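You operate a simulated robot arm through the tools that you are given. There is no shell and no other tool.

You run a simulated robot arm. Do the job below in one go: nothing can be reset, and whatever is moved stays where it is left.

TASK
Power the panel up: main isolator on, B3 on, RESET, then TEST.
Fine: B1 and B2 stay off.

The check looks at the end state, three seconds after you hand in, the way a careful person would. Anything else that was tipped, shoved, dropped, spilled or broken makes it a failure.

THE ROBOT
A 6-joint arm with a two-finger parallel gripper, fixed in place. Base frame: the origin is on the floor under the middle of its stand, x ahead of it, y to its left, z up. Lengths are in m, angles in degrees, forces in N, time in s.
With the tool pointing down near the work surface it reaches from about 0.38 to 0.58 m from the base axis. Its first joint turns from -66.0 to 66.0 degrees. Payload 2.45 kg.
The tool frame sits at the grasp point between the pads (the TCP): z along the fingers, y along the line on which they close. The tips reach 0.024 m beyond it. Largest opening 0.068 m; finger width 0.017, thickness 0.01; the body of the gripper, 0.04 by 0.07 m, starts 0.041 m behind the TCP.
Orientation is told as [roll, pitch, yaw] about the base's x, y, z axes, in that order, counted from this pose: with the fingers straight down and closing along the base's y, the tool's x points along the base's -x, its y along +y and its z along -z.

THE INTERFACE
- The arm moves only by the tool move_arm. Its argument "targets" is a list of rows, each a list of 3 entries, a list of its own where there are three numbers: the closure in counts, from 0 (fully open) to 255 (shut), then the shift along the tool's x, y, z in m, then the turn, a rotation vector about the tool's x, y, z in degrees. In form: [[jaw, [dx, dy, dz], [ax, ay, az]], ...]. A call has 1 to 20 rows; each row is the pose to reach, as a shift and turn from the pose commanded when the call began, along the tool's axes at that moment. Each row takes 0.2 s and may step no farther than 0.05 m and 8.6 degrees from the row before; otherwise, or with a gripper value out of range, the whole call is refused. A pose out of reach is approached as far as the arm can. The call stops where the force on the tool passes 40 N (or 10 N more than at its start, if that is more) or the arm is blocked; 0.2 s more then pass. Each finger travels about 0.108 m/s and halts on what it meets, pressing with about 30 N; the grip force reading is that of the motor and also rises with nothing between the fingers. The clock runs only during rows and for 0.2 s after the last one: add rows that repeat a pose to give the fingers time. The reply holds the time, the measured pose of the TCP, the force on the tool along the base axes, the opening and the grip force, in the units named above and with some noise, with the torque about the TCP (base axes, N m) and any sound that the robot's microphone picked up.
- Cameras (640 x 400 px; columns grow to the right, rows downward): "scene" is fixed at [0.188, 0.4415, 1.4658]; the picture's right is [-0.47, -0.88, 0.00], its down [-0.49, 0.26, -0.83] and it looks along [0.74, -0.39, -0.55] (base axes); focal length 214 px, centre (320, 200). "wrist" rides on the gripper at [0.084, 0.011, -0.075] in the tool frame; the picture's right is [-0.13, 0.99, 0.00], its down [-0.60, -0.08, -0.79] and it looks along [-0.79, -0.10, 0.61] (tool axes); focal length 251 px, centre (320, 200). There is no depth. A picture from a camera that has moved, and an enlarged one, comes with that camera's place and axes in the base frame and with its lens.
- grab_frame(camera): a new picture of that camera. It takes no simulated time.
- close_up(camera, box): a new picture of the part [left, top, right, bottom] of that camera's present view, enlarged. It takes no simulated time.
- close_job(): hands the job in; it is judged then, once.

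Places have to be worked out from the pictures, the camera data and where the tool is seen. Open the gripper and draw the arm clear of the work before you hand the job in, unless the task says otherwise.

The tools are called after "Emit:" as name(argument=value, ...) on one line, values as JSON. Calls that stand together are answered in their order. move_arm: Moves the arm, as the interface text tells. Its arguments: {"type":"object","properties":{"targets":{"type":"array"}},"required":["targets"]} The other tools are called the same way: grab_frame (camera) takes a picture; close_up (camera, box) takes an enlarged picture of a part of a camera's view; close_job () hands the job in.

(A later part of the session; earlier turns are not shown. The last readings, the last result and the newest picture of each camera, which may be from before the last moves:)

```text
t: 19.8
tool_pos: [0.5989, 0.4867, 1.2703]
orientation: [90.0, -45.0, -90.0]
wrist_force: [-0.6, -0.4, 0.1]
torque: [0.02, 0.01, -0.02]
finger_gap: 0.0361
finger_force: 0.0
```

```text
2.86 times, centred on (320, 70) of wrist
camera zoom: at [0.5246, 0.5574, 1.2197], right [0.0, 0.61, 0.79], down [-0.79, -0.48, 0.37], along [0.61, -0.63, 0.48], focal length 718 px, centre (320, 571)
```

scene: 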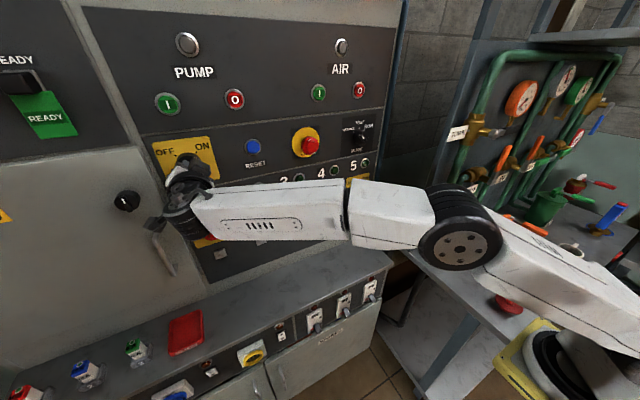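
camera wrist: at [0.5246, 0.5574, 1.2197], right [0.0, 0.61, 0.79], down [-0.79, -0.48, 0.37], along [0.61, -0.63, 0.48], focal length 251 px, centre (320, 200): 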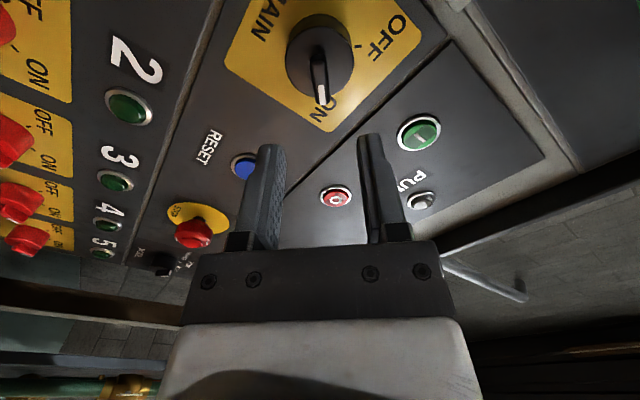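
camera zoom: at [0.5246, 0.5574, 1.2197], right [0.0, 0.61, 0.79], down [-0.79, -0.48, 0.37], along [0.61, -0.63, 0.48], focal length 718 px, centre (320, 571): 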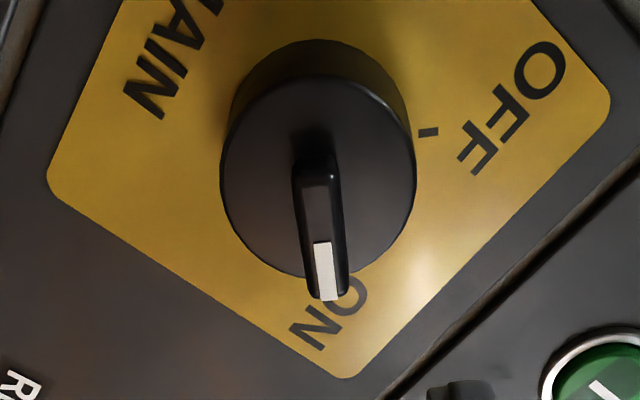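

MAIN now points clearly at ON. Next is B3: I back off another 9 cm, unroll the tool, then pitch down to 45° so the camera looks forward.

Emit:
move_arm(targets=[[120, [0, 0, -0.02], [0, 0, -7.5]], [120, [0, 0, -0.04], [0, 0, -15]], [120, [0, 0, -0.06], [0, 0, -22.5]], [120, [0, 0, -0.08], [0, 0, -30]], [120, [0, 0, -0.09], [0, 0, -37.5]], [120, [0, 0, -0.09], [0, 0, -45]], [120, [0, 0, -0.09], [0, 0, -45]]])

Emit:
move_arm(targets=[[160, [0, 0, 0], [0, 7.5, 0]], [200, [0, 0, 0], [0, 15, 0]], [255, [0, 0, 0], [0, 22.5, 0]], [255, [0, 0, 0], [0, 30, 0]], [255, [0, 0, 0], [0, 37.5, 0]], [255, [0, 0, 0], [0, 45, 0]], [255, [0, 0, 0], [0, 45, 0]]])

Emit:
grab_frame(camera="wrist")

Emit:
grab_frame(camera="scene")

```text
t: 21.4
tool_pos: [0.5257, 0.4805, 1.2701]
orientation: [-62.2, -89.7, 62.1]
wrist_force: [-0.5, 0.6, -0.1]
torque: [-0.02, 0.02, -0.02]
finger_gap: 0.0361
finger_force: 0.0
out of reach, approached as far as the arm can: row 4, 5, 6, 7
```

```text
t: 23.0
tool_pos: [0.5243, 0.4788, 1.2685]
orientation: [-0.1, -44.8, 0.0]
wrist_force: [-0.3, 0.0, 0.0]
torque: [0.01, 0.0, -0.01]
finger_gap: 0.0
finger_force: 23.5
```

```text
taken
camera wrist: at [0.413, 0.493, 1.2641], right [0.09, 0.99, 0.09], down [-0.13, -0.08, 0.99], along [0.99, -0.1, 0.12], focal length 251 px, centre (320, 200)
```

wrist: 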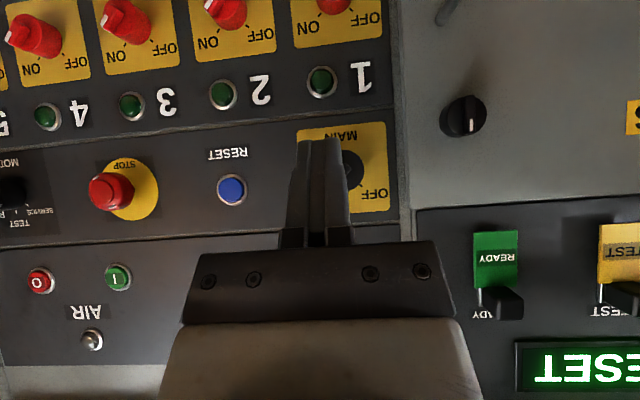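

```text
taken
```

scene: 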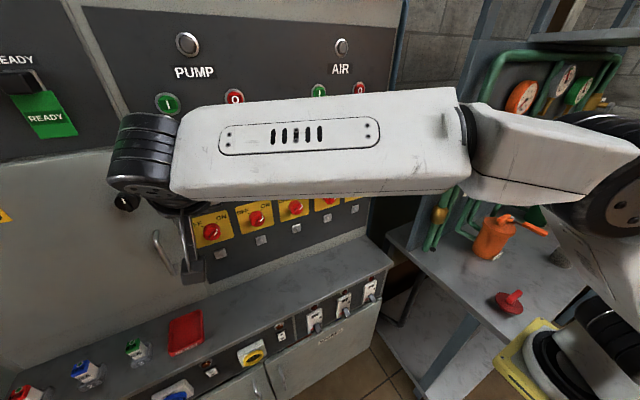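

The display lit up reading "…SET" after MAIN went on, so it gives feedback. I shift left 8 cm to read it in full before going to B3.

Emit:
move_arm(targets=[[255, [0, 0.04, 0], [0, 0, 0]], [255, [0, 0.08, 0], [0, 0, 0]], [255, [0, 0.08, 0], [0, 0, 0]]])

Emit:
grab_frame(camera="wrist")

Emit:
close_up(camera="wrist", box=[400, 200, 640, 400])

```text
t: 23.8
tool_pos: [0.5194, 0.5515, 1.2642]
orientation: [-0.2, -44.8, 0.0]
wrist_force: [0.3, -0.6, 1.0]
torque: [-0.02, -0.01, 0.0]
finger_gap: 0.0002
finger_force: 23.2
out of reach, approached as far as the arm can: row 2, 3
```

```text
taken
camera wrist: at [0.4075, 0.5651, 1.2597], right [0.09, 0.99, 0.09], down [-0.13, -0.08, 0.99], along [0.99, -0.1, 0.12], focal length 251 px, centre (320, 200)
```

wrist: 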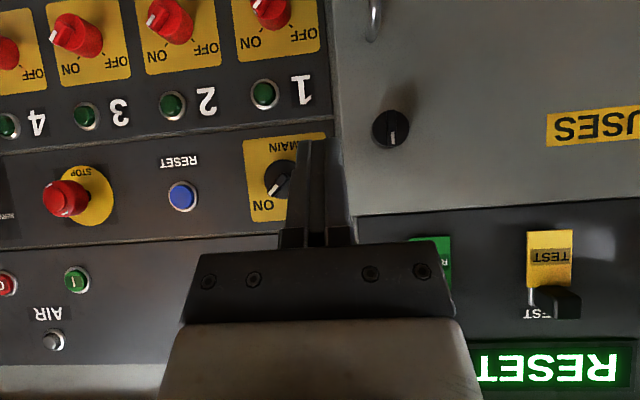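

```text
2.00 times, centred on (520, 300) of wrist
camera zoom: at [0.4075, 0.5651, 1.2597], right [0.09, 0.99, 0.09], down [-0.13, -0.08, 0.99], along [0.99, -0.1, 0.12], focal length 503 px, centre (-80, 0)
```

zoom: 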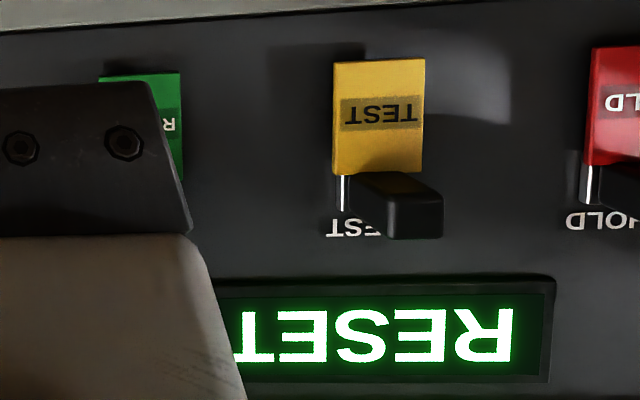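

The display reads RESET, i.e. waiting for reset. Now I travel back to the centre line and descend to about (0.52, 0.06, 1.0) to view the B1–B3 levers.

Emit:
move_arm(targets=[[255, [0, -0.049, 0], [0, 0, 0]], [255, [0, -0.098, 0], [0, 0, 0]], [255, [0, -0.147, 0], [0, 0, 0]], [255, [0, -0.196, 0], [0, 0, 0]], [255, [0, -0.245, 0], [0, 0, 0]], [255, [0, -0.294, 0], [0, 0, 0]], [255, [0, -0.343, 0], [0, 0, 0]], [255, [0, -0.392, 0], [0, 0, 0]], [255, [0, -0.441, 0], [0, 0, 0]], [255, [0, -0.49, 0], [0, 0, 0]], [255, [0.031, -0.49, 0.031], [0, 0, 0]], [255, [0.062, -0.49, 0.062], [0, 0, 0]], [255, [0.093, -0.49, 0.093], [0, 0, 0]], [255, [0.124, -0.49, 0.124], [0, 0, 0]], [255, [0.155, -0.49, 0.155], [0, 0, 0]], [255, [0.187, -0.49, 0.187], [0, 0, 0]], [255, [0.187, -0.49, 0.187], [0, 0, 0]]])

Emit:
grab_frame(camera="wrist")

Emit:
grab_frame(camera="scene")

```text
t: 27.4
tool_pos: [0.514, 0.0603, 1.003]
orientation: [0.0, -45.0, -0.4]
wrist_force: [0.3, -0.1, 0.4]
torque: [-0.01, 0.01, 0.02]
finger_gap: 0.0002
finger_force: 23.6
```

```text
taken
camera wrist: at [0.4022, 0.074, 0.9972], right [0.1, 0.99, 0.09], down [-0.13, -0.08, 0.99], along [0.99, -0.11, 0.12], focal length 251 px, centre (320, 200)
```

wrist: 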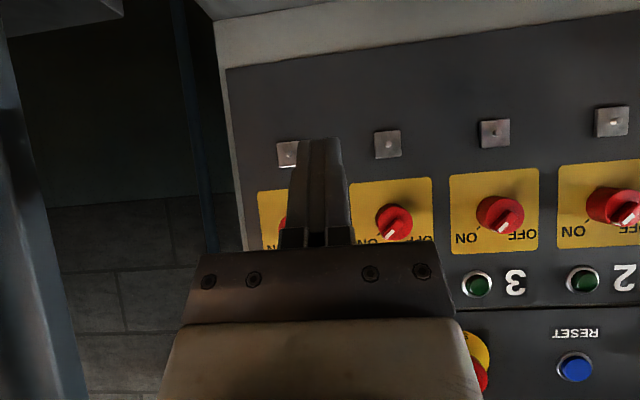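

```text
taken
```

scene: 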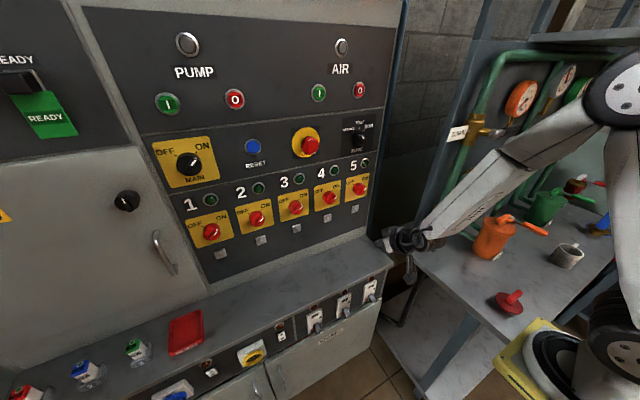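

Let me zoom on the red knobs here, since they may matter for what "B3" and "B1/B2 off" mean, and check the scene's levers again.

Emit:
close_up(camera="wrist", box=[420, 90, 640, 300])

Emit:
close_up(camera="scene", box=[180, 180, 280, 250])

Emit:
close_up(camera="scene", box=[300, 275, 385, 340])

```text
1.90 times, centred on (530, 195) of wrist
camera zoom: at [0.4022, 0.074, 0.9972], right [0.1, 0.99, 0.09], down [-0.13, -0.08, 0.99], along [0.99, -0.11, 0.12], focal length 479 px, centre (-80, 210)
```

zoom: 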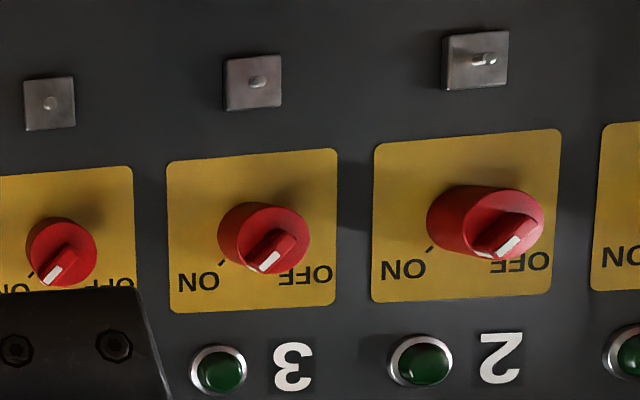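

```text
5.71 times, centred on (230, 215) of scene
camera zoom: at [0.188, 0.4415, 1.4658], right [-0.47, -0.88, 0.0], down [-0.49, 0.26, -0.83], along [0.74, -0.39, -0.55], focal length 1226 px, centre (834, 114)
```

zoom: 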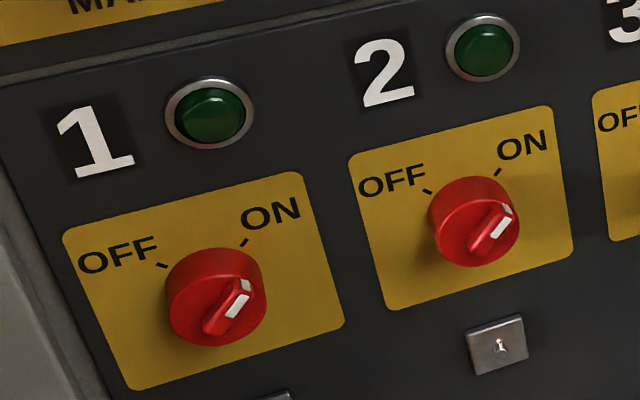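

```text
6.15 times, centred on (342, 308) of scene
camera zoom: at [0.188, 0.4415, 1.4658], right [-0.47, -0.88, 0.0], down [-0.49, 0.26, -0.83], along [0.74, -0.39, -0.55], focal length 1320 px, centre (182, -462)
```

zoom: 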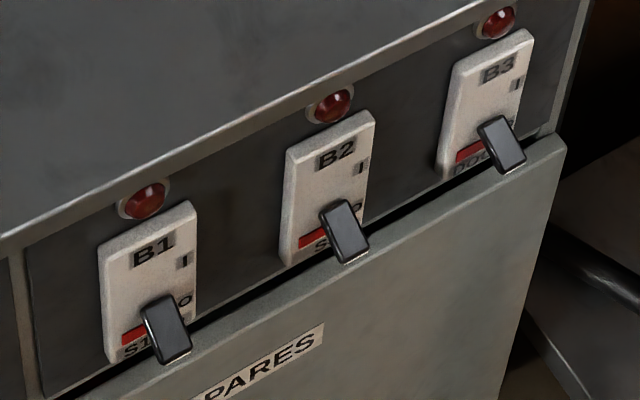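

Confirmed: B1–B3 levers are all at O, knobs 1–5 are already ON and stay untouched. I descend in front of the desk to about (0.48, 0.09, 0.72) to view B3 squarely.

Emit:
move_arm(targets=[[255, [0.032, 0.0043, 0.0251], [0, 0, 0]], [255, [0.064, 0.0086, 0.0503], [0, 0, 0]], [255, [0.096, 0.0129, 0.0754], [0, 0, 0]], [255, [0.128, 0.0171, 0.1006], [0, 0, 0]], [255, [0.16, 0.0214, 0.1257], [0, 0, 0]], [255, [0.192, 0.0257, 0.1509], [0, 0, 0]], [255, [0.2241, 0.03, 0.176], [0, 0, 0]], [255, [0.2241, 0.03, 0.176], [0, 0, 0]]])

Emit:
grab_frame(camera="wrist")

Emit:
grab_frame(camera="scene")

```text
t: 28.8
tool_pos: [0.5446, 0.1093, 0.8219]
orientation: [-6.2, -45.0, 3.8]
wrist_force: [-48.6, -4.0, 67.4]
torque: [-0.04, 0.34, 0.0]
finger_gap: 0.0
finger_force: 23.5
out of reach, approached as far as the arm can: row 1, 2, 3, 4, 5, 6
stopped in row 6: the force on the tool passed its limit at 353 N (the readings are from after the stop); the commanded pose is now the measured one
```

```text
taken
camera wrist: at [0.4336, 0.1235, 0.8161], right [0.1, 0.99, 0.02], down [-0.14, 0.0, 0.99], along [0.99, -0.1, 0.14], focal length 251 px, centre (320, 200)
```

wrist: 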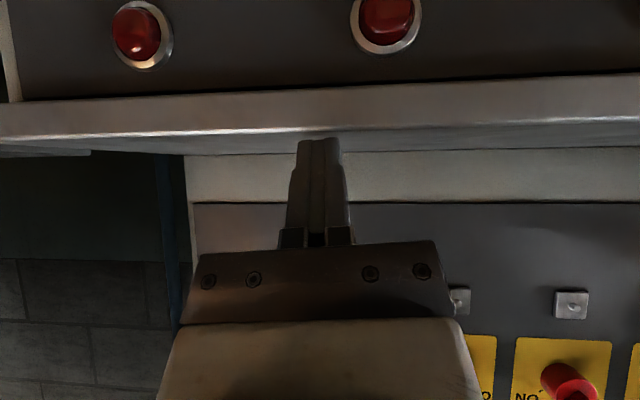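

```text
taken
```

scene: 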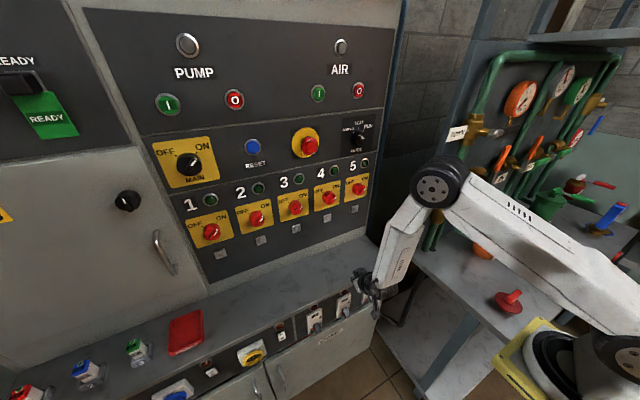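

The near-in poses were out of reach at 45°, so the arm slid outward and the fingertips bumped the desk edge (x≈0.56, z≈0.80); nothing appears displaced. I lift straight up 8 cm and undo the small twist.

Emit:
move_arm(targets=[[255, [-0.014, 0, -0.014], [0, 0, 0]], [255, [-0.028, 0, -0.028], [0, 0, 0]], [255, [-0.0425, 0, -0.0425], [-1.8, 0, 1.4]], [255, [-0.0566, 0, -0.0566], [-3.5, 0, 2.7]], [255, [-0.0566, 0, -0.0566], [-3.5, 0, 2.7]]])

Emit:
grab_frame(camera="scene")

Emit:
close_up(camera="scene", box=[300, 250, 420, 340])

```text
t: 30.0
tool_pos: [0.5511, 0.1202, 0.9042]
orientation: [-0.7, -44.8, 0.2]
wrist_force: [0.0, 0.1, -0.4]
torque: [0.03, -0.02, 0.0]
finger_gap: 0.0
finger_force: 23.9
out of reach, approached as far as the arm can: row 4, 5
```

```text
taken
```

scene: 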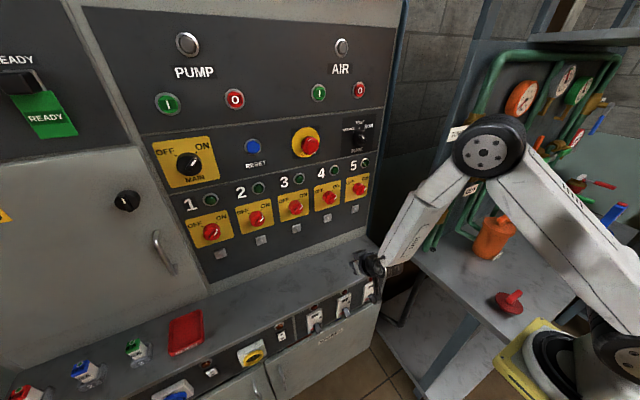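

```text
4.44 times, centred on (360, 295) of scene
camera zoom: at [0.188, 0.4415, 1.4658], right [-0.47, -0.88, 0.0], down [-0.49, 0.26, -0.83], along [0.74, -0.39, -0.55], focal length 953 px, centre (142, -222)
```

zoom: 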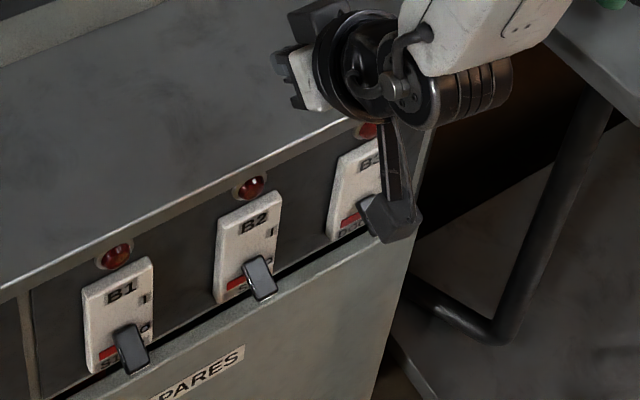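

The levers and desk look intact. I pitch the tool down to −15° here (nearly vertical), which gives reach closer to the base.

Emit:
move_arm(targets=[[255, [0, 0, 0], [0, 7.5, 0]], [255, [0, 0, 0], [0, 15, 0]], [255, [0, 0, 0], [0, 22.5, 0]], [255, [0, 0, 0], [0, 30, 0]], [255, [0, 0, 0], [0, 30, 0]]])

Emit:
grab_frame(camera="wrist")

```text
t: 31.2
tool_pos: [0.5532, 0.1127, 0.9053]
orientation: [-3.4, -19.4, 2.9]
wrist_force: [-1.4, 0.4, -1.5]
torque: [-0.01, -0.05, -0.07]
finger_gap: 0.0001
finger_force: 23.2
out of reach, approached as far as the arm can: row 4, 5
```

```text
taken
camera wrist: at [0.4511, 0.1252, 0.9484], right [0.09, 1.0, -0.01], down [0.31, -0.02, 0.95], along [0.95, -0.09, -0.31], focal length 251 px, centre (320, 200)
```

wrist: 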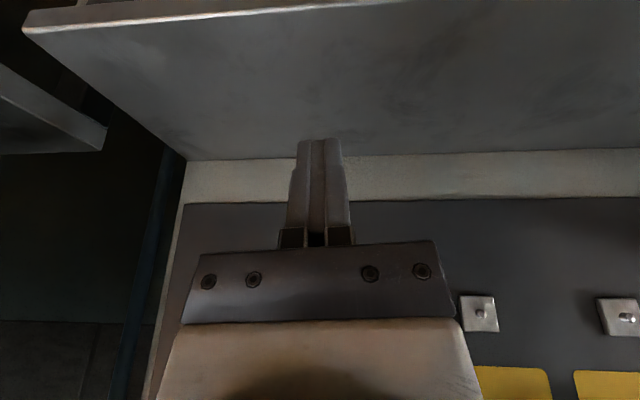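

I move back toward the base to about (0.46, 0.06, 0.905), squaring the orientation to pitch −15°, roll/yaw 0.

Emit:
move_arm(targets=[[255, [0.0292, -0.0167, -0.0103], [-0.8, 1.5, 0.9]], [255, [0.0585, -0.0333, -0.0206], [-1.6, 3, 1.8]], [255, [0.0877, -0.05, -0.0309], [-2.4, 4.4, 2.7]], [255, [0.0877, -0.05, -0.0309], [-2.4, 4.4, 2.7]]])

Emit:
grab_frame(camera="wrist")

```text
t: 32.2
tool_pos: [0.4583, 0.0676, 0.9075]
orientation: [1.2, -14.4, -3.0]
wrist_force: [-0.4, -0.5, -0.3]
torque: [-0.02, 0.02, 0.0]
finger_gap: 0.0001
finger_force: 23.8
```

```text
taken
camera wrist: at [0.3606, 0.0845, 0.959], right [0.17, 0.98, 0.05], down [0.38, -0.11, 0.92], along [0.91, -0.14, -0.39], focal length 251 px, centre (320, 200)
```

wrist: 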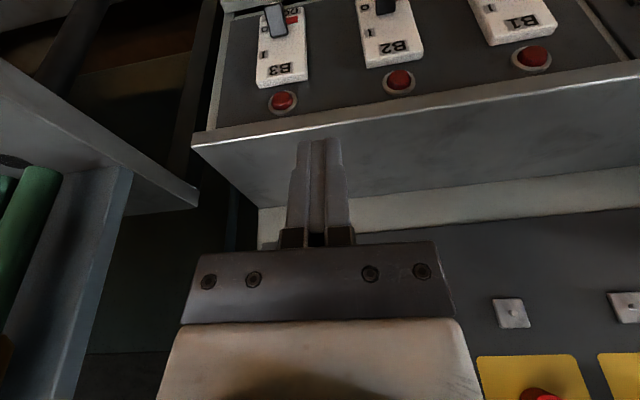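

Good: the three breakers are now in view. I zoom in on B3 and then will lower the arm for a closer look.

Emit:
close_up(camera="wrist", box=[220, 0, 440, 130])

Emit:
move_arm(targets=[[255, [0.015, 0, 0.04], [0.2, 0, -1.5]], [255, [0.035, 0, 0.08], [0.45, 0, -2.9]], [255, [0.05, 0, 0.12], [0.45, 0, -2.9]], [255, [0.05, 0, 0.12], [0.45, 0, -2.9]]])

Emit:
grab_frame(camera="wrist")

```text
2.91 times, centred on (330, 65) of wrist
camera zoom: at [0.3606, 0.0845, 0.959], right [0.17, 0.98, 0.05], down [0.38, -0.11, 0.92], along [0.91, -0.14, -0.39], focal length 731 px, centre (291, 593)
```

zoom: 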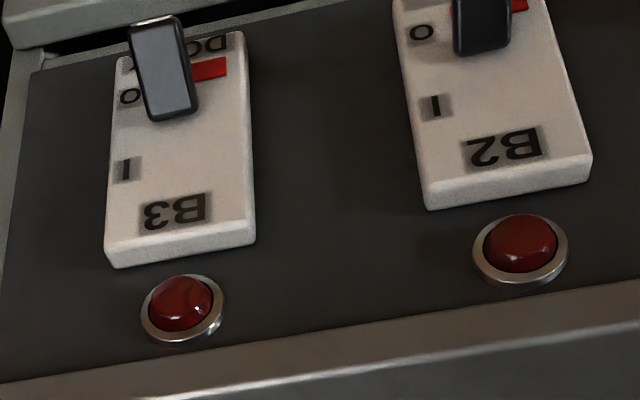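

```text
t: 33.2
tool_pos: [0.464, 0.045, 0.7852]
orientation: [-1.7, -14.2, 0.7]
wrist_force: [-0.8, -0.2, 1.6]
torque: [0.03, 0.0, -0.02]
finger_gap: 0.0001
finger_force: 23.6
out of reach, approached as far as the arm can: row 2, 3, 4
```

```text
taken
camera wrist: at [0.3661, 0.0588, 0.838], right [0.12, 0.99, 0.0], down [0.39, -0.05, 0.92], along [0.91, -0.11, -0.4], focal length 251 px, centre (320, 200)
```

wrist: 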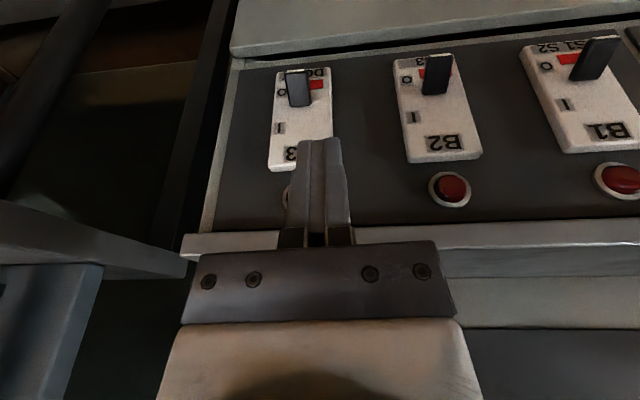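

B3's lever tip triangulates to about (0.531, 0.017, 0.63) pointing down-out from a body whose front is x≈0.573; desk edge is x≈0.558, z 0.78–0.80. I open the jaws and descend in front of the lever to about (0.495, 0.017, 0.65).

Emit:
move_arm(targets=[[0, [0.0008, -0.007, 0.0346], [-0.5, 0, 0.2]], [0, [0.0016, -0.014, 0.0692], [-1, 0, 0.4]], [0, [0.0024, -0.021, 0.1038], [-1.5, 0, 0.7]], [0, [0.0031, -0.028, 0.1384], [-1.5, 0, 0.7]], [0, [0.0031, -0.028, 0.1384], [-1.5, 0, 0.7]]])

Emit:
grab_frame(camera="wrist")

Emit:
grab_frame(camera="scene")

```text
t: 34.4
tool_pos: [0.4966, 0.0341, 0.6464]
orientation: [-3.5, -10.8, -0.6]
wrist_force: [-0.7, -0.9, 0.5]
torque: [0.05, -0.01, 0.02]
finger_gap: 0.0682
finger_force: 0.2
out of reach, approached as far as the arm can: row 1, 2, 3, 4, 5
```

```text
taken
camera wrist: at [0.4017, 0.0529, 0.7059], right [0.15, 0.99, -0.03], down [0.44, -0.03, 0.9], along [0.88, -0.15, -0.44], focal length 251 px, centre (320, 200)
```

wrist: 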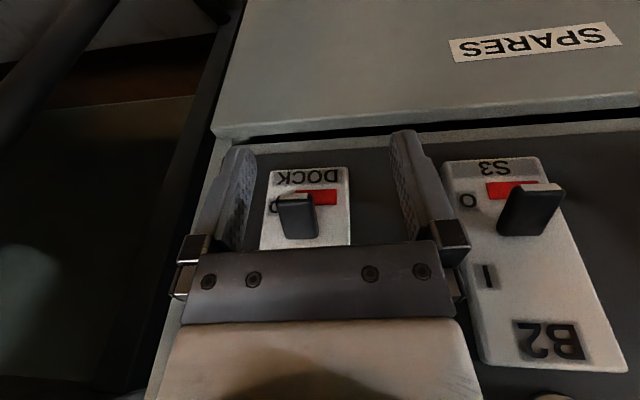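

```text
taken
```

scene: 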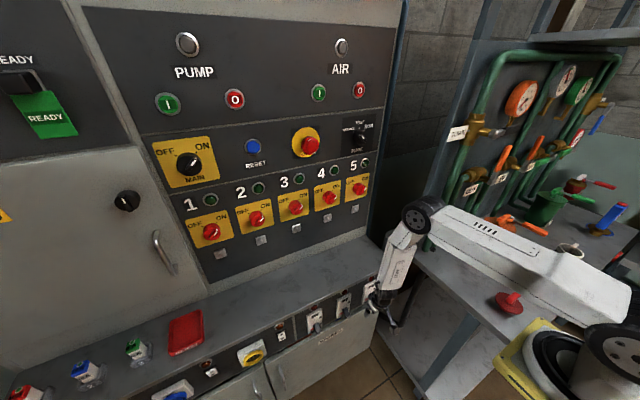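

The lever is between the open fingers but ~13 mm off-centre; the pose was partly out of reach. I shift −13 mm in y with a slight forward move of 1 cm and see whether it becomes reachable.

Emit:
move_arm(targets=[[0, [0, -0.007, 0], [0, 0, 0]], [0, [0, -0.013, 0], [0, 0, 0]], [0, [-0.0098, -0.013, 0.0019], [0, 0, 0]], [0, [-0.0098, -0.013, 0.0019], [0, 0, 0]]])

Emit:
grab_frame(camera="wrist")

```text
t: 35.4
tool_pos: [0.5125, 0.0442, 0.6503]
orientation: [-1.1, -13.7, -1.0]
wrist_force: [-11.0, -0.6, -4.6]
torque: [0.15, 0.07, -0.39]
finger_gap: 0.0679
finger_force: 0.1
out of reach, approached as far as the arm can: row 1, 2, 3, 4
```

```text
taken
camera wrist: at [0.414, 0.0608, 0.7039], right [0.15, 0.99, 0.01], down [0.4, -0.07, 0.91], along [0.91, -0.13, -0.41], focal length 251 px, centre (320, 200)
```

wrist: 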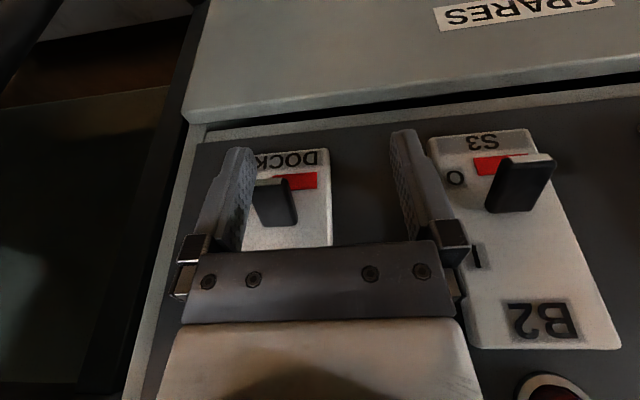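

The pose sits at the edge of the arm's low reach and drifted the wrong way. I back up along the tool axis 5 cm (to z≈0.70), squaring the orientation, to regain free motion.

Emit:
move_arm(targets=[[0, [0, 0, -0.017], [0, 0, 0]], [0, [0, 0, -0.034], [-0.6, 0, -0.5]], [0, [0, 0, -0.051], [-1.3, 0, -1]], [0, [0, 0, -0.051], [-1.3, 0, -1]]])

Emit:
grab_frame(camera="wrist")

Emit:
close_up(camera="scene", box=[340, 170, 640, 360])

```text
t: 36.4
tool_pos: [0.496, 0.0378, 0.7039]
orientation: [-3.2, -10.8, 0.4]
wrist_force: [-0.8, -0.9, -0.6]
torque: [0.01, -0.02, -0.02]
finger_gap: 0.0681
finger_force: 0.0
out of reach, approached as far as the arm can: row 1, 2, 3, 4
```

```text
taken
camera wrist: at [0.3997, 0.0555, 0.7616], right [0.13, 0.99, -0.03], down [0.44, -0.03, 0.9], along [0.89, -0.13, -0.44], focal length 251 px, centre (320, 200)
```

wrist: 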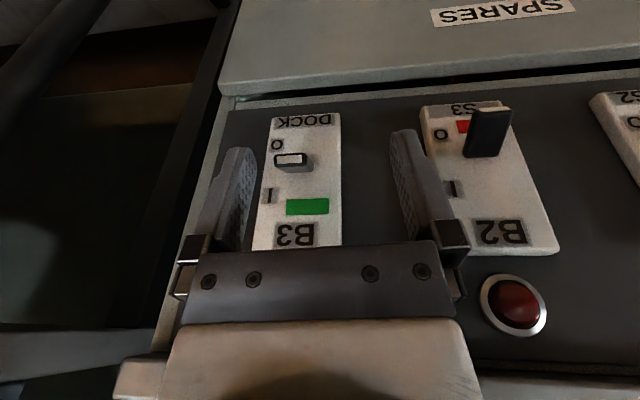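

```text
2.11 times, centred on (490, 265) of scene
camera zoom: at [0.188, 0.4415, 1.4658], right [-0.47, -0.88, 0.0], down [-0.49, 0.26, -0.83], along [0.74, -0.39, -0.55], focal length 452 px, centre (-38, 63)
```

zoom: 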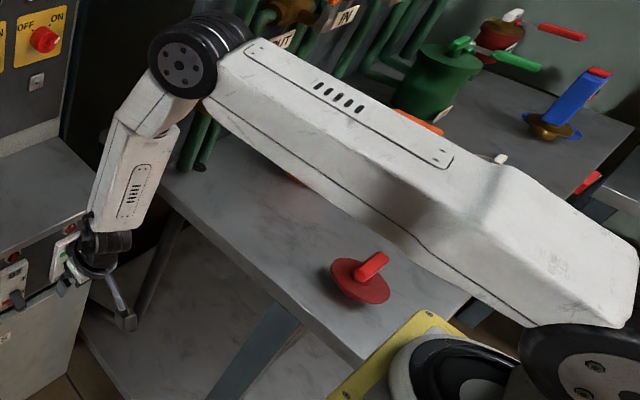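

The upward retreat carried the B3 lever with it: B3's red flag is gone and a green one shows. I zoom to confirm B3 is fully up, and B2/B1 still red.

Emit:
close_up(camera="wrist", box=[220, 80, 560, 280])

Emit:
close_up(camera="scene", box=[300, 265, 400, 340])

```text
1.88 times, centred on (390, 180) of wrist
camera zoom: at [0.3997, 0.0555, 0.7616], right [0.13, 0.99, -0.03], down [0.44, -0.03, 0.9], along [0.89, -0.13, -0.44], focal length 473 px, centre (188, 238)
```

zoom: 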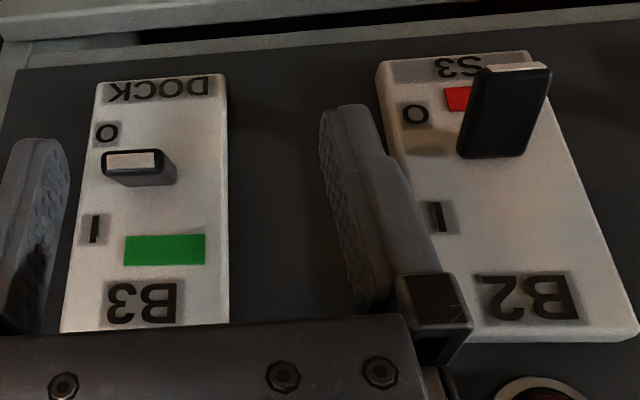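

```text
5.33 times, centred on (350, 302) of scene
camera zoom: at [0.188, 0.4415, 1.4658], right [-0.47, -0.88, 0.0], down [-0.49, 0.26, -0.83], along [0.74, -0.39, -0.55], focal length 1144 px, centre (160, -347)
```

zoom: 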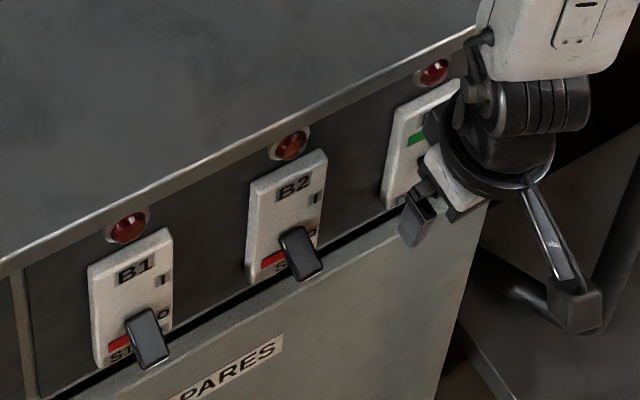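

B3 is ON (green flag), B1 and B2 still show red/O. I retreat upward along the tool axis, clear of the lever and desk edge.

Emit:
move_arm(targets=[[0, [0.001, 0, -0.03], [0, 0, 0]], [0, [0.002, 0, -0.06], [0, 0, 0]], [0, [0.003, 0.003, -0.1], [-1.5, 0, 0.2]], [0, [0.003, 0.007, -0.14], [-3.1, 0, 0.4]], [0, [0.003, 0.007, -0.18], [-3.1, 0, 0.4]], [0, [0.003, 0.007, -0.22], [-3.1, 0, 0.4]], [0, [0.003, 0.007, -0.22], [-3.1, 0, 0.4]]])

Emit:
grab_frame(camera="wrist")

Emit:
grab_frame(camera="scene")

Emit:
close_up(camera="scene", box=[300, 265, 400, 340])

```text
t: 38.0
tool_pos: [0.4387, 0.0336, 0.9087]
orientation: [2.9, -10.9, 0.2]
wrist_force: [0.4, 0.0, -0.1]
torque: [0.02, -0.01, 0.0]
finger_gap: 0.0681
finger_force: 0.0
out of reach, approached as far as the arm can: row 1, 2, 3, 4, 5, 6
```

```text
taken
camera wrist: at [0.3424, 0.0425, 0.9681], right [0.11, 0.99, 0.07], down [0.45, -0.12, 0.89], along [0.89, -0.07, -0.45], focal length 251 px, centre (320, 200)
```

wrist: 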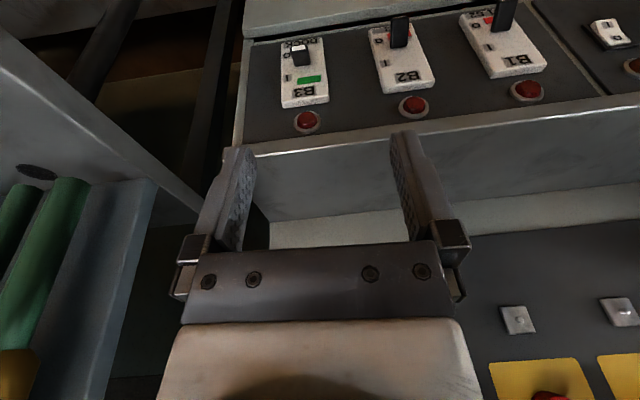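

```text
taken
```

scene: 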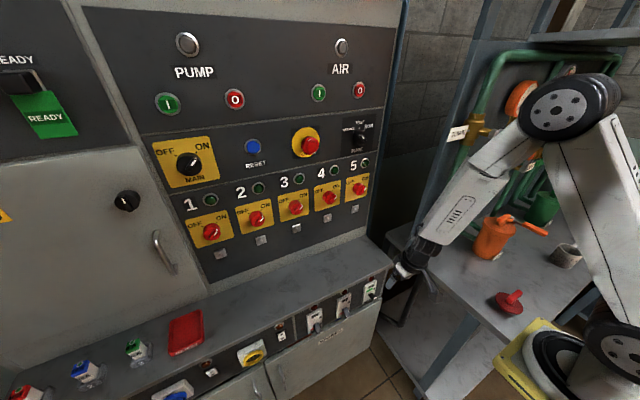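

```text
5.33 times, centred on (350, 302) of scene
camera zoom: at [0.188, 0.4415, 1.4658], right [-0.47, -0.88, 0.0], down [-0.49, 0.26, -0.83], along [0.74, -0.39, -0.55], focal length 1144 px, centre (160, -347)
```

zoom: 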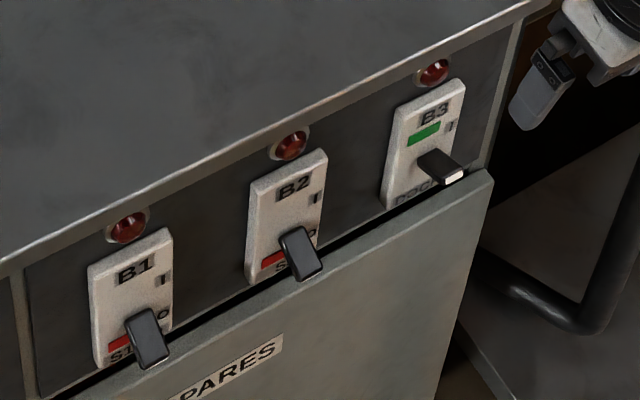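

B3 is clearly up with a green flag; B1/B2 remain down/red. Now I rise and swing left toward RESET, to about (0.48, 0.25, 1.25) with pitch −45°, closing the fingers to use as a pusher.

Emit:
move_arm(targets=[[255, [-0.0105, 0.0233, -0.0316], [0.3, -3.4, 0]], [255, [-0.0209, 0.0466, -0.0632], [0.6, -6.8, 0]], [255, [-0.0314, 0.0699, -0.0948], [0.9, -10.2, 0]], [255, [-0.0419, 0.0932, -0.1264], [1.2, -13.6, 0]], [255, [-0.0524, 0.1165, -0.158], [1.5, -17, 0]], [255, [-0.0628, 0.1398, -0.1896], [1.7, -20.4, 0]], [255, [-0.0733, 0.1631, -0.2212], [2, -23.8, 0]], [255, [-0.0838, 0.1864, -0.2528], [2.3, -27.2, 0]], [255, [-0.0942, 0.2097, -0.2844], [2.6, -30.6, 0]], [255, [-0.1047, 0.233, -0.316], [2.9, -34.1, 0]], [255, [-0.1047, 0.233, -0.316], [2.9, -34.1, 0]]])

Emit:
grab_frame(camera="wrist")

Emit:
grab_frame(camera="scene")

```text
t: 40.4
tool_pos: [0.4965, 0.0459, 1.223]
orientation: [13.0, -48.8, -7.3]
wrist_force: [-0.2, -0.4, 0.6]
torque: [-0.01, 0.03, -0.02]
finger_gap: 0.0
finger_force: 23.3
out of reach, approached as far as the arm can: row 1, 3, 4, 5, 6, 7, 8, 9, 10, 11
```

```text
taken
camera wrist: at [0.3843, 0.056, 1.2107], right [0.04, 0.97, 0.24], down [-0.2, -0.23, 0.95], along [0.98, -0.09, 0.18], focal length 251 px, centre (320, 200)
```

wrist: 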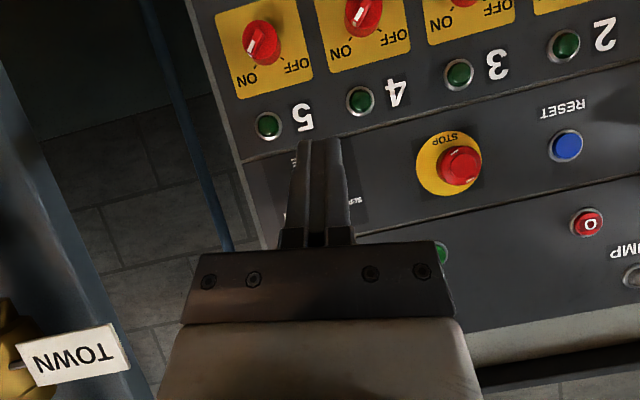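

```text
taken
```

scene: 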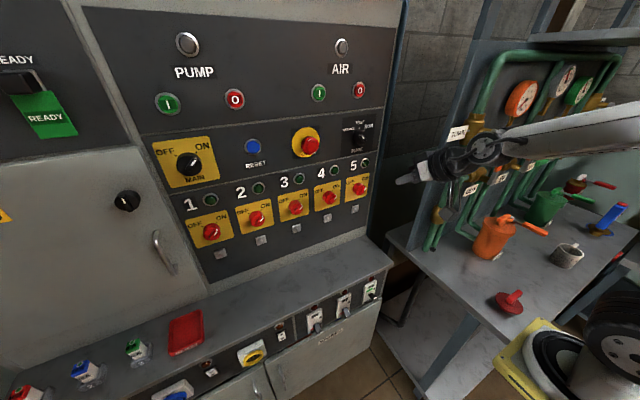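

The solver got stuck at the inner reach limit with a skewed tool near (0.50, 0.05, 1.22); nothing was touched. I move outward to about (0.56, 0.10, 1.25) while squaring the orientation.

Emit:
move_arm(targets=[[255, [-0.0191, 0.0182, 0.0126], [2.5, 1.3, -1.6]], [255, [-0.0382, 0.0363, 0.0251], [5, 2.5, -3.2]], [255, [-0.0573, 0.0545, 0.0377], [7.5, 3.8, -4.8]], [255, [-0.0573, 0.0545, 0.0377], [7.5, 3.8, -4.8]]])

Emit:
grab_frame(camera="scene")

```text
t: 41.4
tool_pos: [0.5685, 0.0611, 1.225]
orientation: [14.8, -51.8, -7.6]
wrist_force: [0.6, -0.1, -0.3]
torque: [0.03, -0.04, 0.03]
finger_gap: 0.0
finger_force: 24.0
out of reach, approached as far as the arm can: row 1, 2, 3
```

```text
taken
```

scene: 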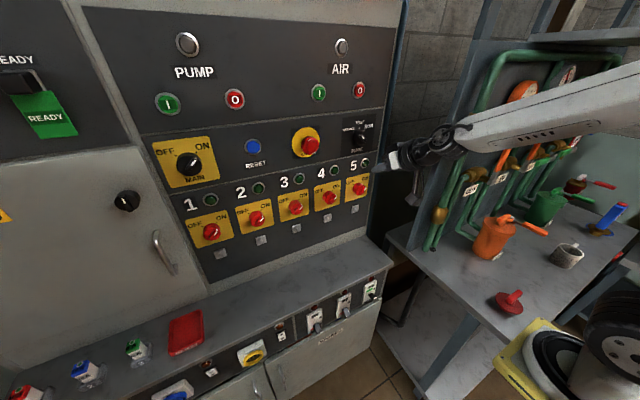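

Row 4 was reported reachable but the measured pose hasn't settled. I issue a short hold to see where it ends up.

Emit:
move_arm(targets=[[255, [0, 0, 0], [0, 0, 0]], [255, [0, 0, 0], [0, 0, 0]], [255, [0, 0, 0], [0, 0, 0]]])

Emit:
grab_frame(camera="wrist")

```text
t: 42.2
tool_pos: [0.568, 0.0601, 1.2247]
orientation: [14.9, -51.7, -7.7]
wrist_force: [-0.2, 0.5, 0.2]
torque: [0.0, 0.03, 0.01]
finger_gap: 0.0
finger_force: 23.8
```

```text
taken
camera wrist: at [0.4575, 0.069, 1.2069], right [0.01, 0.97, 0.26], down [-0.25, -0.25, 0.94], along [0.97, -0.07, 0.24], focal length 251 px, centre (320, 200)
```

wrist: 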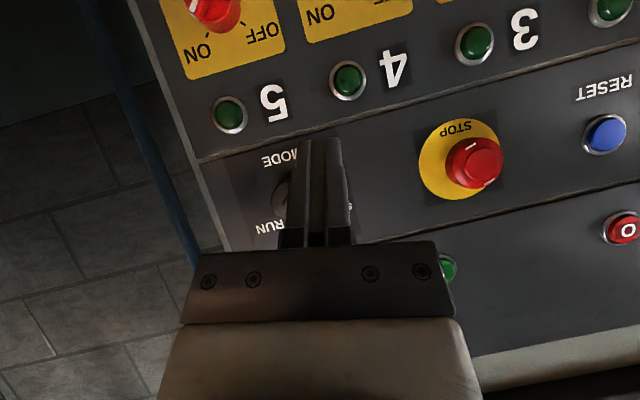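

The pose is stable but still twisted. I test a small sideways move of +3 cm along tool y to see how the arm responds here.

Emit:
move_arm(targets=[[255, [0, 0.015, 0], [0, 0, 0]], [255, [0, 0.03, 0], [0, 0, 0]], [255, [0, 0.03, 0], [0, 0, 0]]])

```text
t: 43.0
tool_pos: [0.567, 0.0526, 1.2002]
orientation: [11.9, -46.3, -6.7]
wrist_force: [-0.1, -0.3, 0.1]
torque: [0.01, 0.0, -0.02]
finger_gap: 0.0001
finger_force: 23.9
out of reach, approached as far as the arm can: row 1, 2, 3
```

Even a sideways move is flagged as unreachable, suggesting a wrist joint at its limit. I test a pure swing about the base axis (+4°), which needs only the first joint.

Emit:
move_arm(targets=[[255, [0.0033, 0.0196, 0.0006], [-1.45, 0.28, -1.35]], [255, [0.0067, 0.0392, 0.0011], [-2.89, 0.57, -2.7]], [255, [0.0067, 0.0392, 0.0011], [-2.89, 0.57, -2.7]]])

Emit:
grab_frame(camera="scene")

```text
t: 43.8
tool_pos: [0.5698, 0.0951, 1.2056]
orientation: [14.2, -48.7, -2.6]
wrist_force: [-0.6, -0.2, -0.2]
torque: [0.03, -0.03, 0.0]
finger_gap: 0.0
finger_force: 23.5
out of reach, approached as far as the arm can: row 1, 2, 3
```

```text
taken
```

scene: 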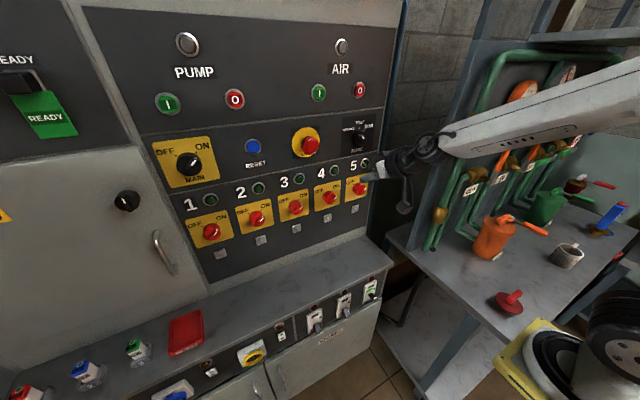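

The base swing works (y 0.053→0.095). I continue with a rigid swing of +20° about the base axis toward RESET.

Emit:
move_arm(targets=[[255, [0.0065, 0.0398, 0.0025], [-3.01, 0.65, -2.56]], [255, [0.0147, 0.0792, 0.0027], [-6.01, 1.3, -5.12]], [255, [0.0247, 0.1182, 0.0009], [-9.02, 1.94, -7.68]], [255, [0.0364, 0.1566, -0.0032], [-12.02, 2.59, -10.24]], [255, [0.0498, 0.1942, -0.0093], [-15.03, 3.24, -12.8]], [255, [0.0498, 0.1942, -0.0093], [-15.03, 3.24, -12.8]]])

Emit:
grab_frame(camera="wrist")

Emit:
grab_frame(camera="scene")

```text
t: 45.2
tool_pos: [0.5271, 0.2663, 1.2044]
orientation: [15.0, -49.0, 17.4]
wrist_force: [0.2, 0.1, 0.3]
torque: [-0.02, 0.02, 0.01]
finger_gap: 0.0
finger_force: 23.8
out of reach, approached as far as the arm can: row 1, 2, 3, 4, 5, 6
```

```text
taken
camera wrist: at [0.4243, 0.2273, 1.1915], right [-0.39, 0.88, 0.27], down [-0.07, -0.32, 0.95], along [0.92, 0.35, 0.19], focal length 251 px, centre (320, 200)
```

wrist: 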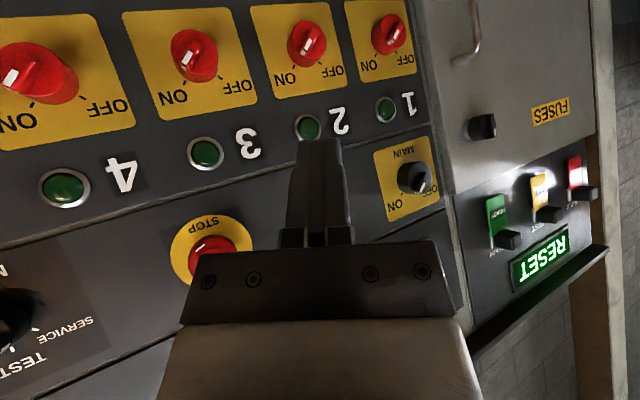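

```text
taken
```

scene: 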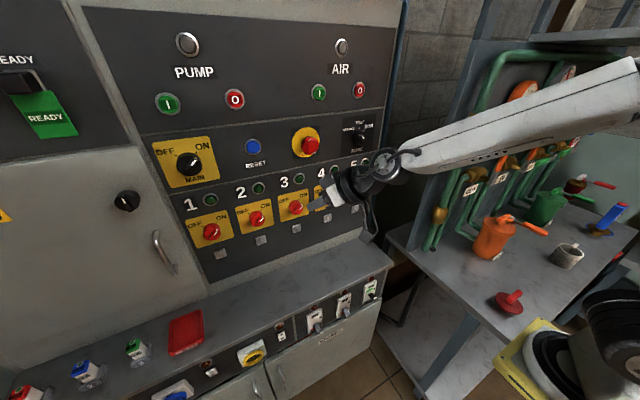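

At (0.527, 0.266, 1.204) the tool is skewed left. With the base swung, I undo the skew (about 28° about tool x and 11° about tool z) in place.

Emit:
move_arm(targets=[[255, [0, 0, 0], [7, -0.4, 2.85]], [255, [0, 0, 0], [14, -0.7, 5.7]], [255, [0, 0, 0], [21, -1.1, 8.55]], [255, [0, 0, 0], [28.1, -1.5, 11.4]], [255, [0, 0, 0], [28.1, -1.5, 11.4]]])

Emit:
grab_frame(camera="wrist")

```text
t: 46.4
tool_pos: [0.5422, 0.2141, 1.1783]
orientation: [11.1, -46.3, 13.2]
wrist_force: [-0.2, -0.1, 0.3]
torque: [0.01, -0.01, -0.01]
finger_gap: 0.0
finger_force: 23.4
out of reach, approached as far as the arm can: row 1, 2, 3, 4, 5
```

```text
taken
camera wrist: at [0.4352, 0.1866, 1.1706], right [-0.27, 0.94, 0.23], down [-0.08, -0.25, 0.96], along [0.96, 0.24, 0.14], focal length 251 px, centre (320, 200)
```

wrist: 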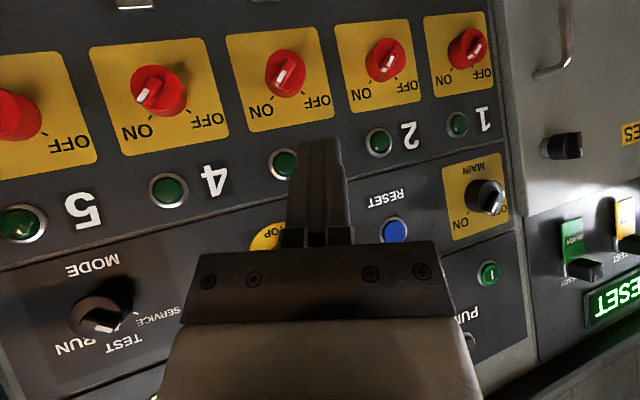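

The wrist refuses that rotation and the base swung back instead; some joint is at a limit. I look closely at the arm in the scene view to understand its configuration.

Emit:
grab_frame(camera="scene")

Emit:
close_up(camera="scene", box=[280, 50, 640, 260])

```text
taken
```

scene: 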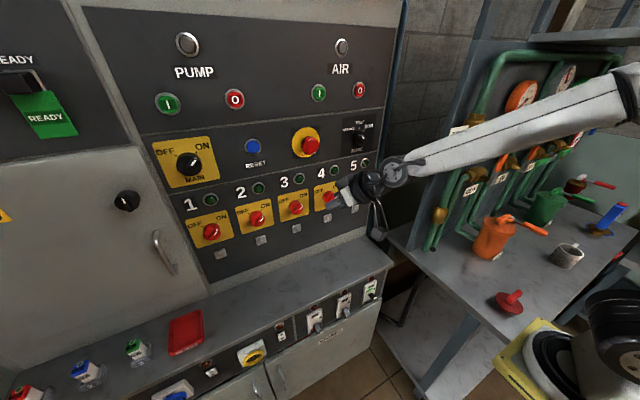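

```text
1.78 times, centred on (460, 155) of scene
camera zoom: at [0.188, 0.4415, 1.4658], right [-0.47, -0.88, 0.0], down [-0.49, 0.26, -0.83], along [0.74, -0.39, -0.55], focal length 381 px, centre (71, 280)
```

zoom: 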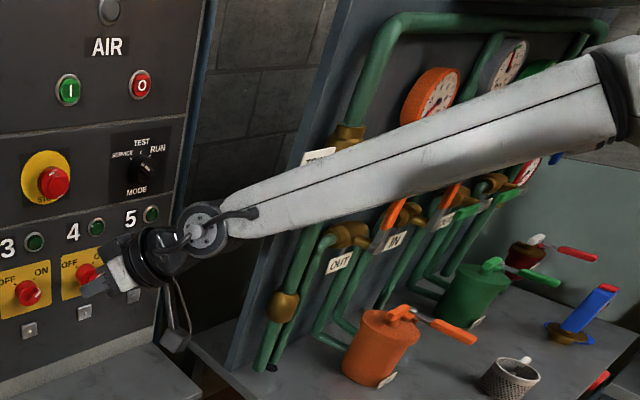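

I'll probe which wrist motion is limited: first a small twist of −8° about the tool axis, in free space.

Emit:
move_arm(targets=[[255, [0, 0, 0], [0, 0, -8]], [255, [0, 0, 0], [0, 0, -8]]])

Emit:
move_arm(targets=[[255, [0, 0, 0], [0, 0, 8]], [255, [0, 0, 0], [0, 0, 8]]])

Emit:
move_arm(targets=[[255, [0, 0, 0], [-8, 0, 0]], [255, [0, 0, 0], [-8, 0, 0]]])

```text
t: 47.0
tool_pos: [0.5438, 0.2145, 1.1779]
orientation: [2.7, -47.3, 24.9]
wrist_force: [0.6, 0.2, 0.0]
torque: [0.0, -0.02, -0.01]
finger_gap: 0.0002
finger_force: 23.8
```

```text
t: 47.6
tool_pos: [0.5445, 0.2152, 1.1782]
orientation: [11.2, -46.3, 13.3]
wrist_force: [1.2, 0.1, -0.2]
torque: [0.01, 0.03, 0.0]
finger_gap: 0.0003
finger_force: 23.4
```

```text
t: 48.2
tool_pos: [0.5462, 0.217, 1.1773]
orientation: [19.1, -46.3, 13.2]
wrist_force: [-0.3, -0.4, 0.3]
torque: [0.0, -0.04, 0.03]
finger_gap: 0.0001
finger_force: 23.4
out of reach, approached as far as the arm can: row 1
```

Twist is free both ways, and −8° about tool x works. Now I test going back +8° and then further +8° about tool x to locate the limit.

Emit:
move_arm(targets=[[255, [0, 0, 0], [8, 0, 0]], [255, [0, 0, 0], [8, 0, 0]]])

Emit:
move_arm(targets=[[255, [0, 0, 0], [4, 0, 0]], [255, [0, 0, 0], [8, 0, 0]], [255, [0, 0, 0], [8, 0, 0]]])

Emit:
move_arm(targets=[[255, [0, 0, 0], [4, 0, 0]], [255, [0, 0, 0], [8, 0, 0]], [255, [0, 0, 0], [8, 0, 0]]])

```text
t: 48.8
tool_pos: [0.5446, 0.2169, 1.1759]
orientation: [13.1, -45.9, 13.4]
wrist_force: [-0.4, 0.0, -0.5]
torque: [0.02, 0.0, 0.0]
finger_gap: 0.0002
finger_force: 23.5
```

```text
t: 49.6
tool_pos: [0.5574, 0.2153, 1.1825]
orientation: [12.6, -51.5, 10.7]
wrist_force: [0.2, -0.1, 0.5]
torque: [-0.01, 0.02, -0.02]
finger_gap: 0.0
finger_force: 23.9
out of reach, approached as far as the arm can: row 1, 2
```

```text
t: 50.4
tool_pos: [0.5467, 0.2165, 1.1798]
orientation: [-8.0, -47.0, 16.6]
wrist_force: [-0.8, 1.0, -1.5]
torque: [0.03, -0.12, -0.06]
finger_gap: 0.0
finger_force: 24.0
out of reach, approached as far as the arm can: row 1, 2
```

That pushed through a wrist singularity (tool aligned with the forearm) and freed the motion. Now I square up: undo the remaining yaw/roll (4° about tool x, 11° about tool z) while pitching up a bit to stay away from the alignment.

Emit:
move_arm(targets=[[255, [0, 0, 0], [1.4, -3, 3.8]], [255, [0, 0, 0], [2.7, -6, 7.5]], [255, [0, 0, 0], [4.1, -9, 11.3]], [255, [0, 0, 0], [4.1, -9, 11.3]]])

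Emit:
grab_frame(camera="wrist")

Emit:
grab_frame(camera="scene")

```text
t: 51.4
tool_pos: [0.5435, 0.2182, 1.1778]
orientation: [5.1, -55.4, -4.8]
wrist_force: [0.1, -0.1, 0.6]
torque: [0.01, 0.0, -0.01]
finger_gap: 0.0001
finger_force: 23.5
```

```text
taken
camera wrist: at [0.4354, 0.2339, 1.1528], right [0.08, 0.98, 0.16], down [-0.31, -0.12, 0.94], along [0.95, -0.13, 0.3], focal length 251 px, centre (320, 200)
```

wrist: 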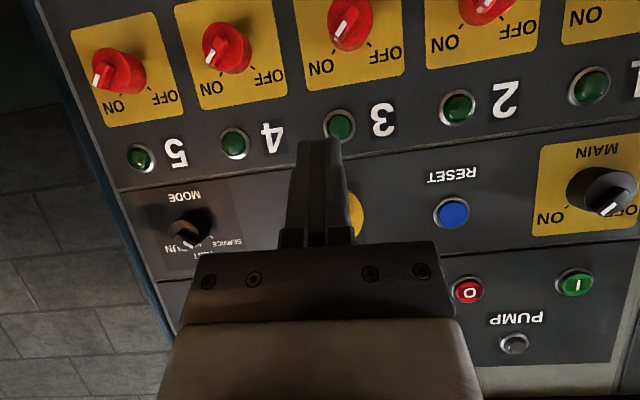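

```text
taken
```

scene: 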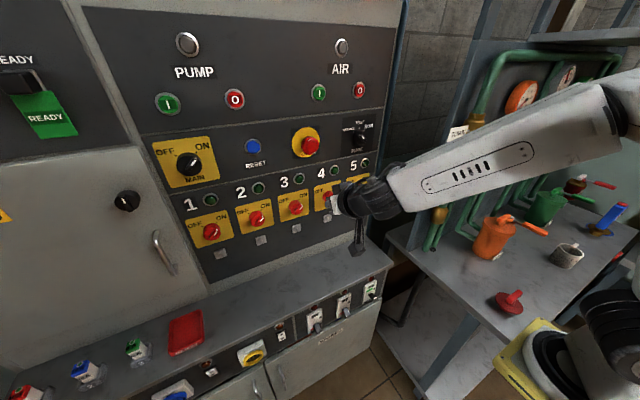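

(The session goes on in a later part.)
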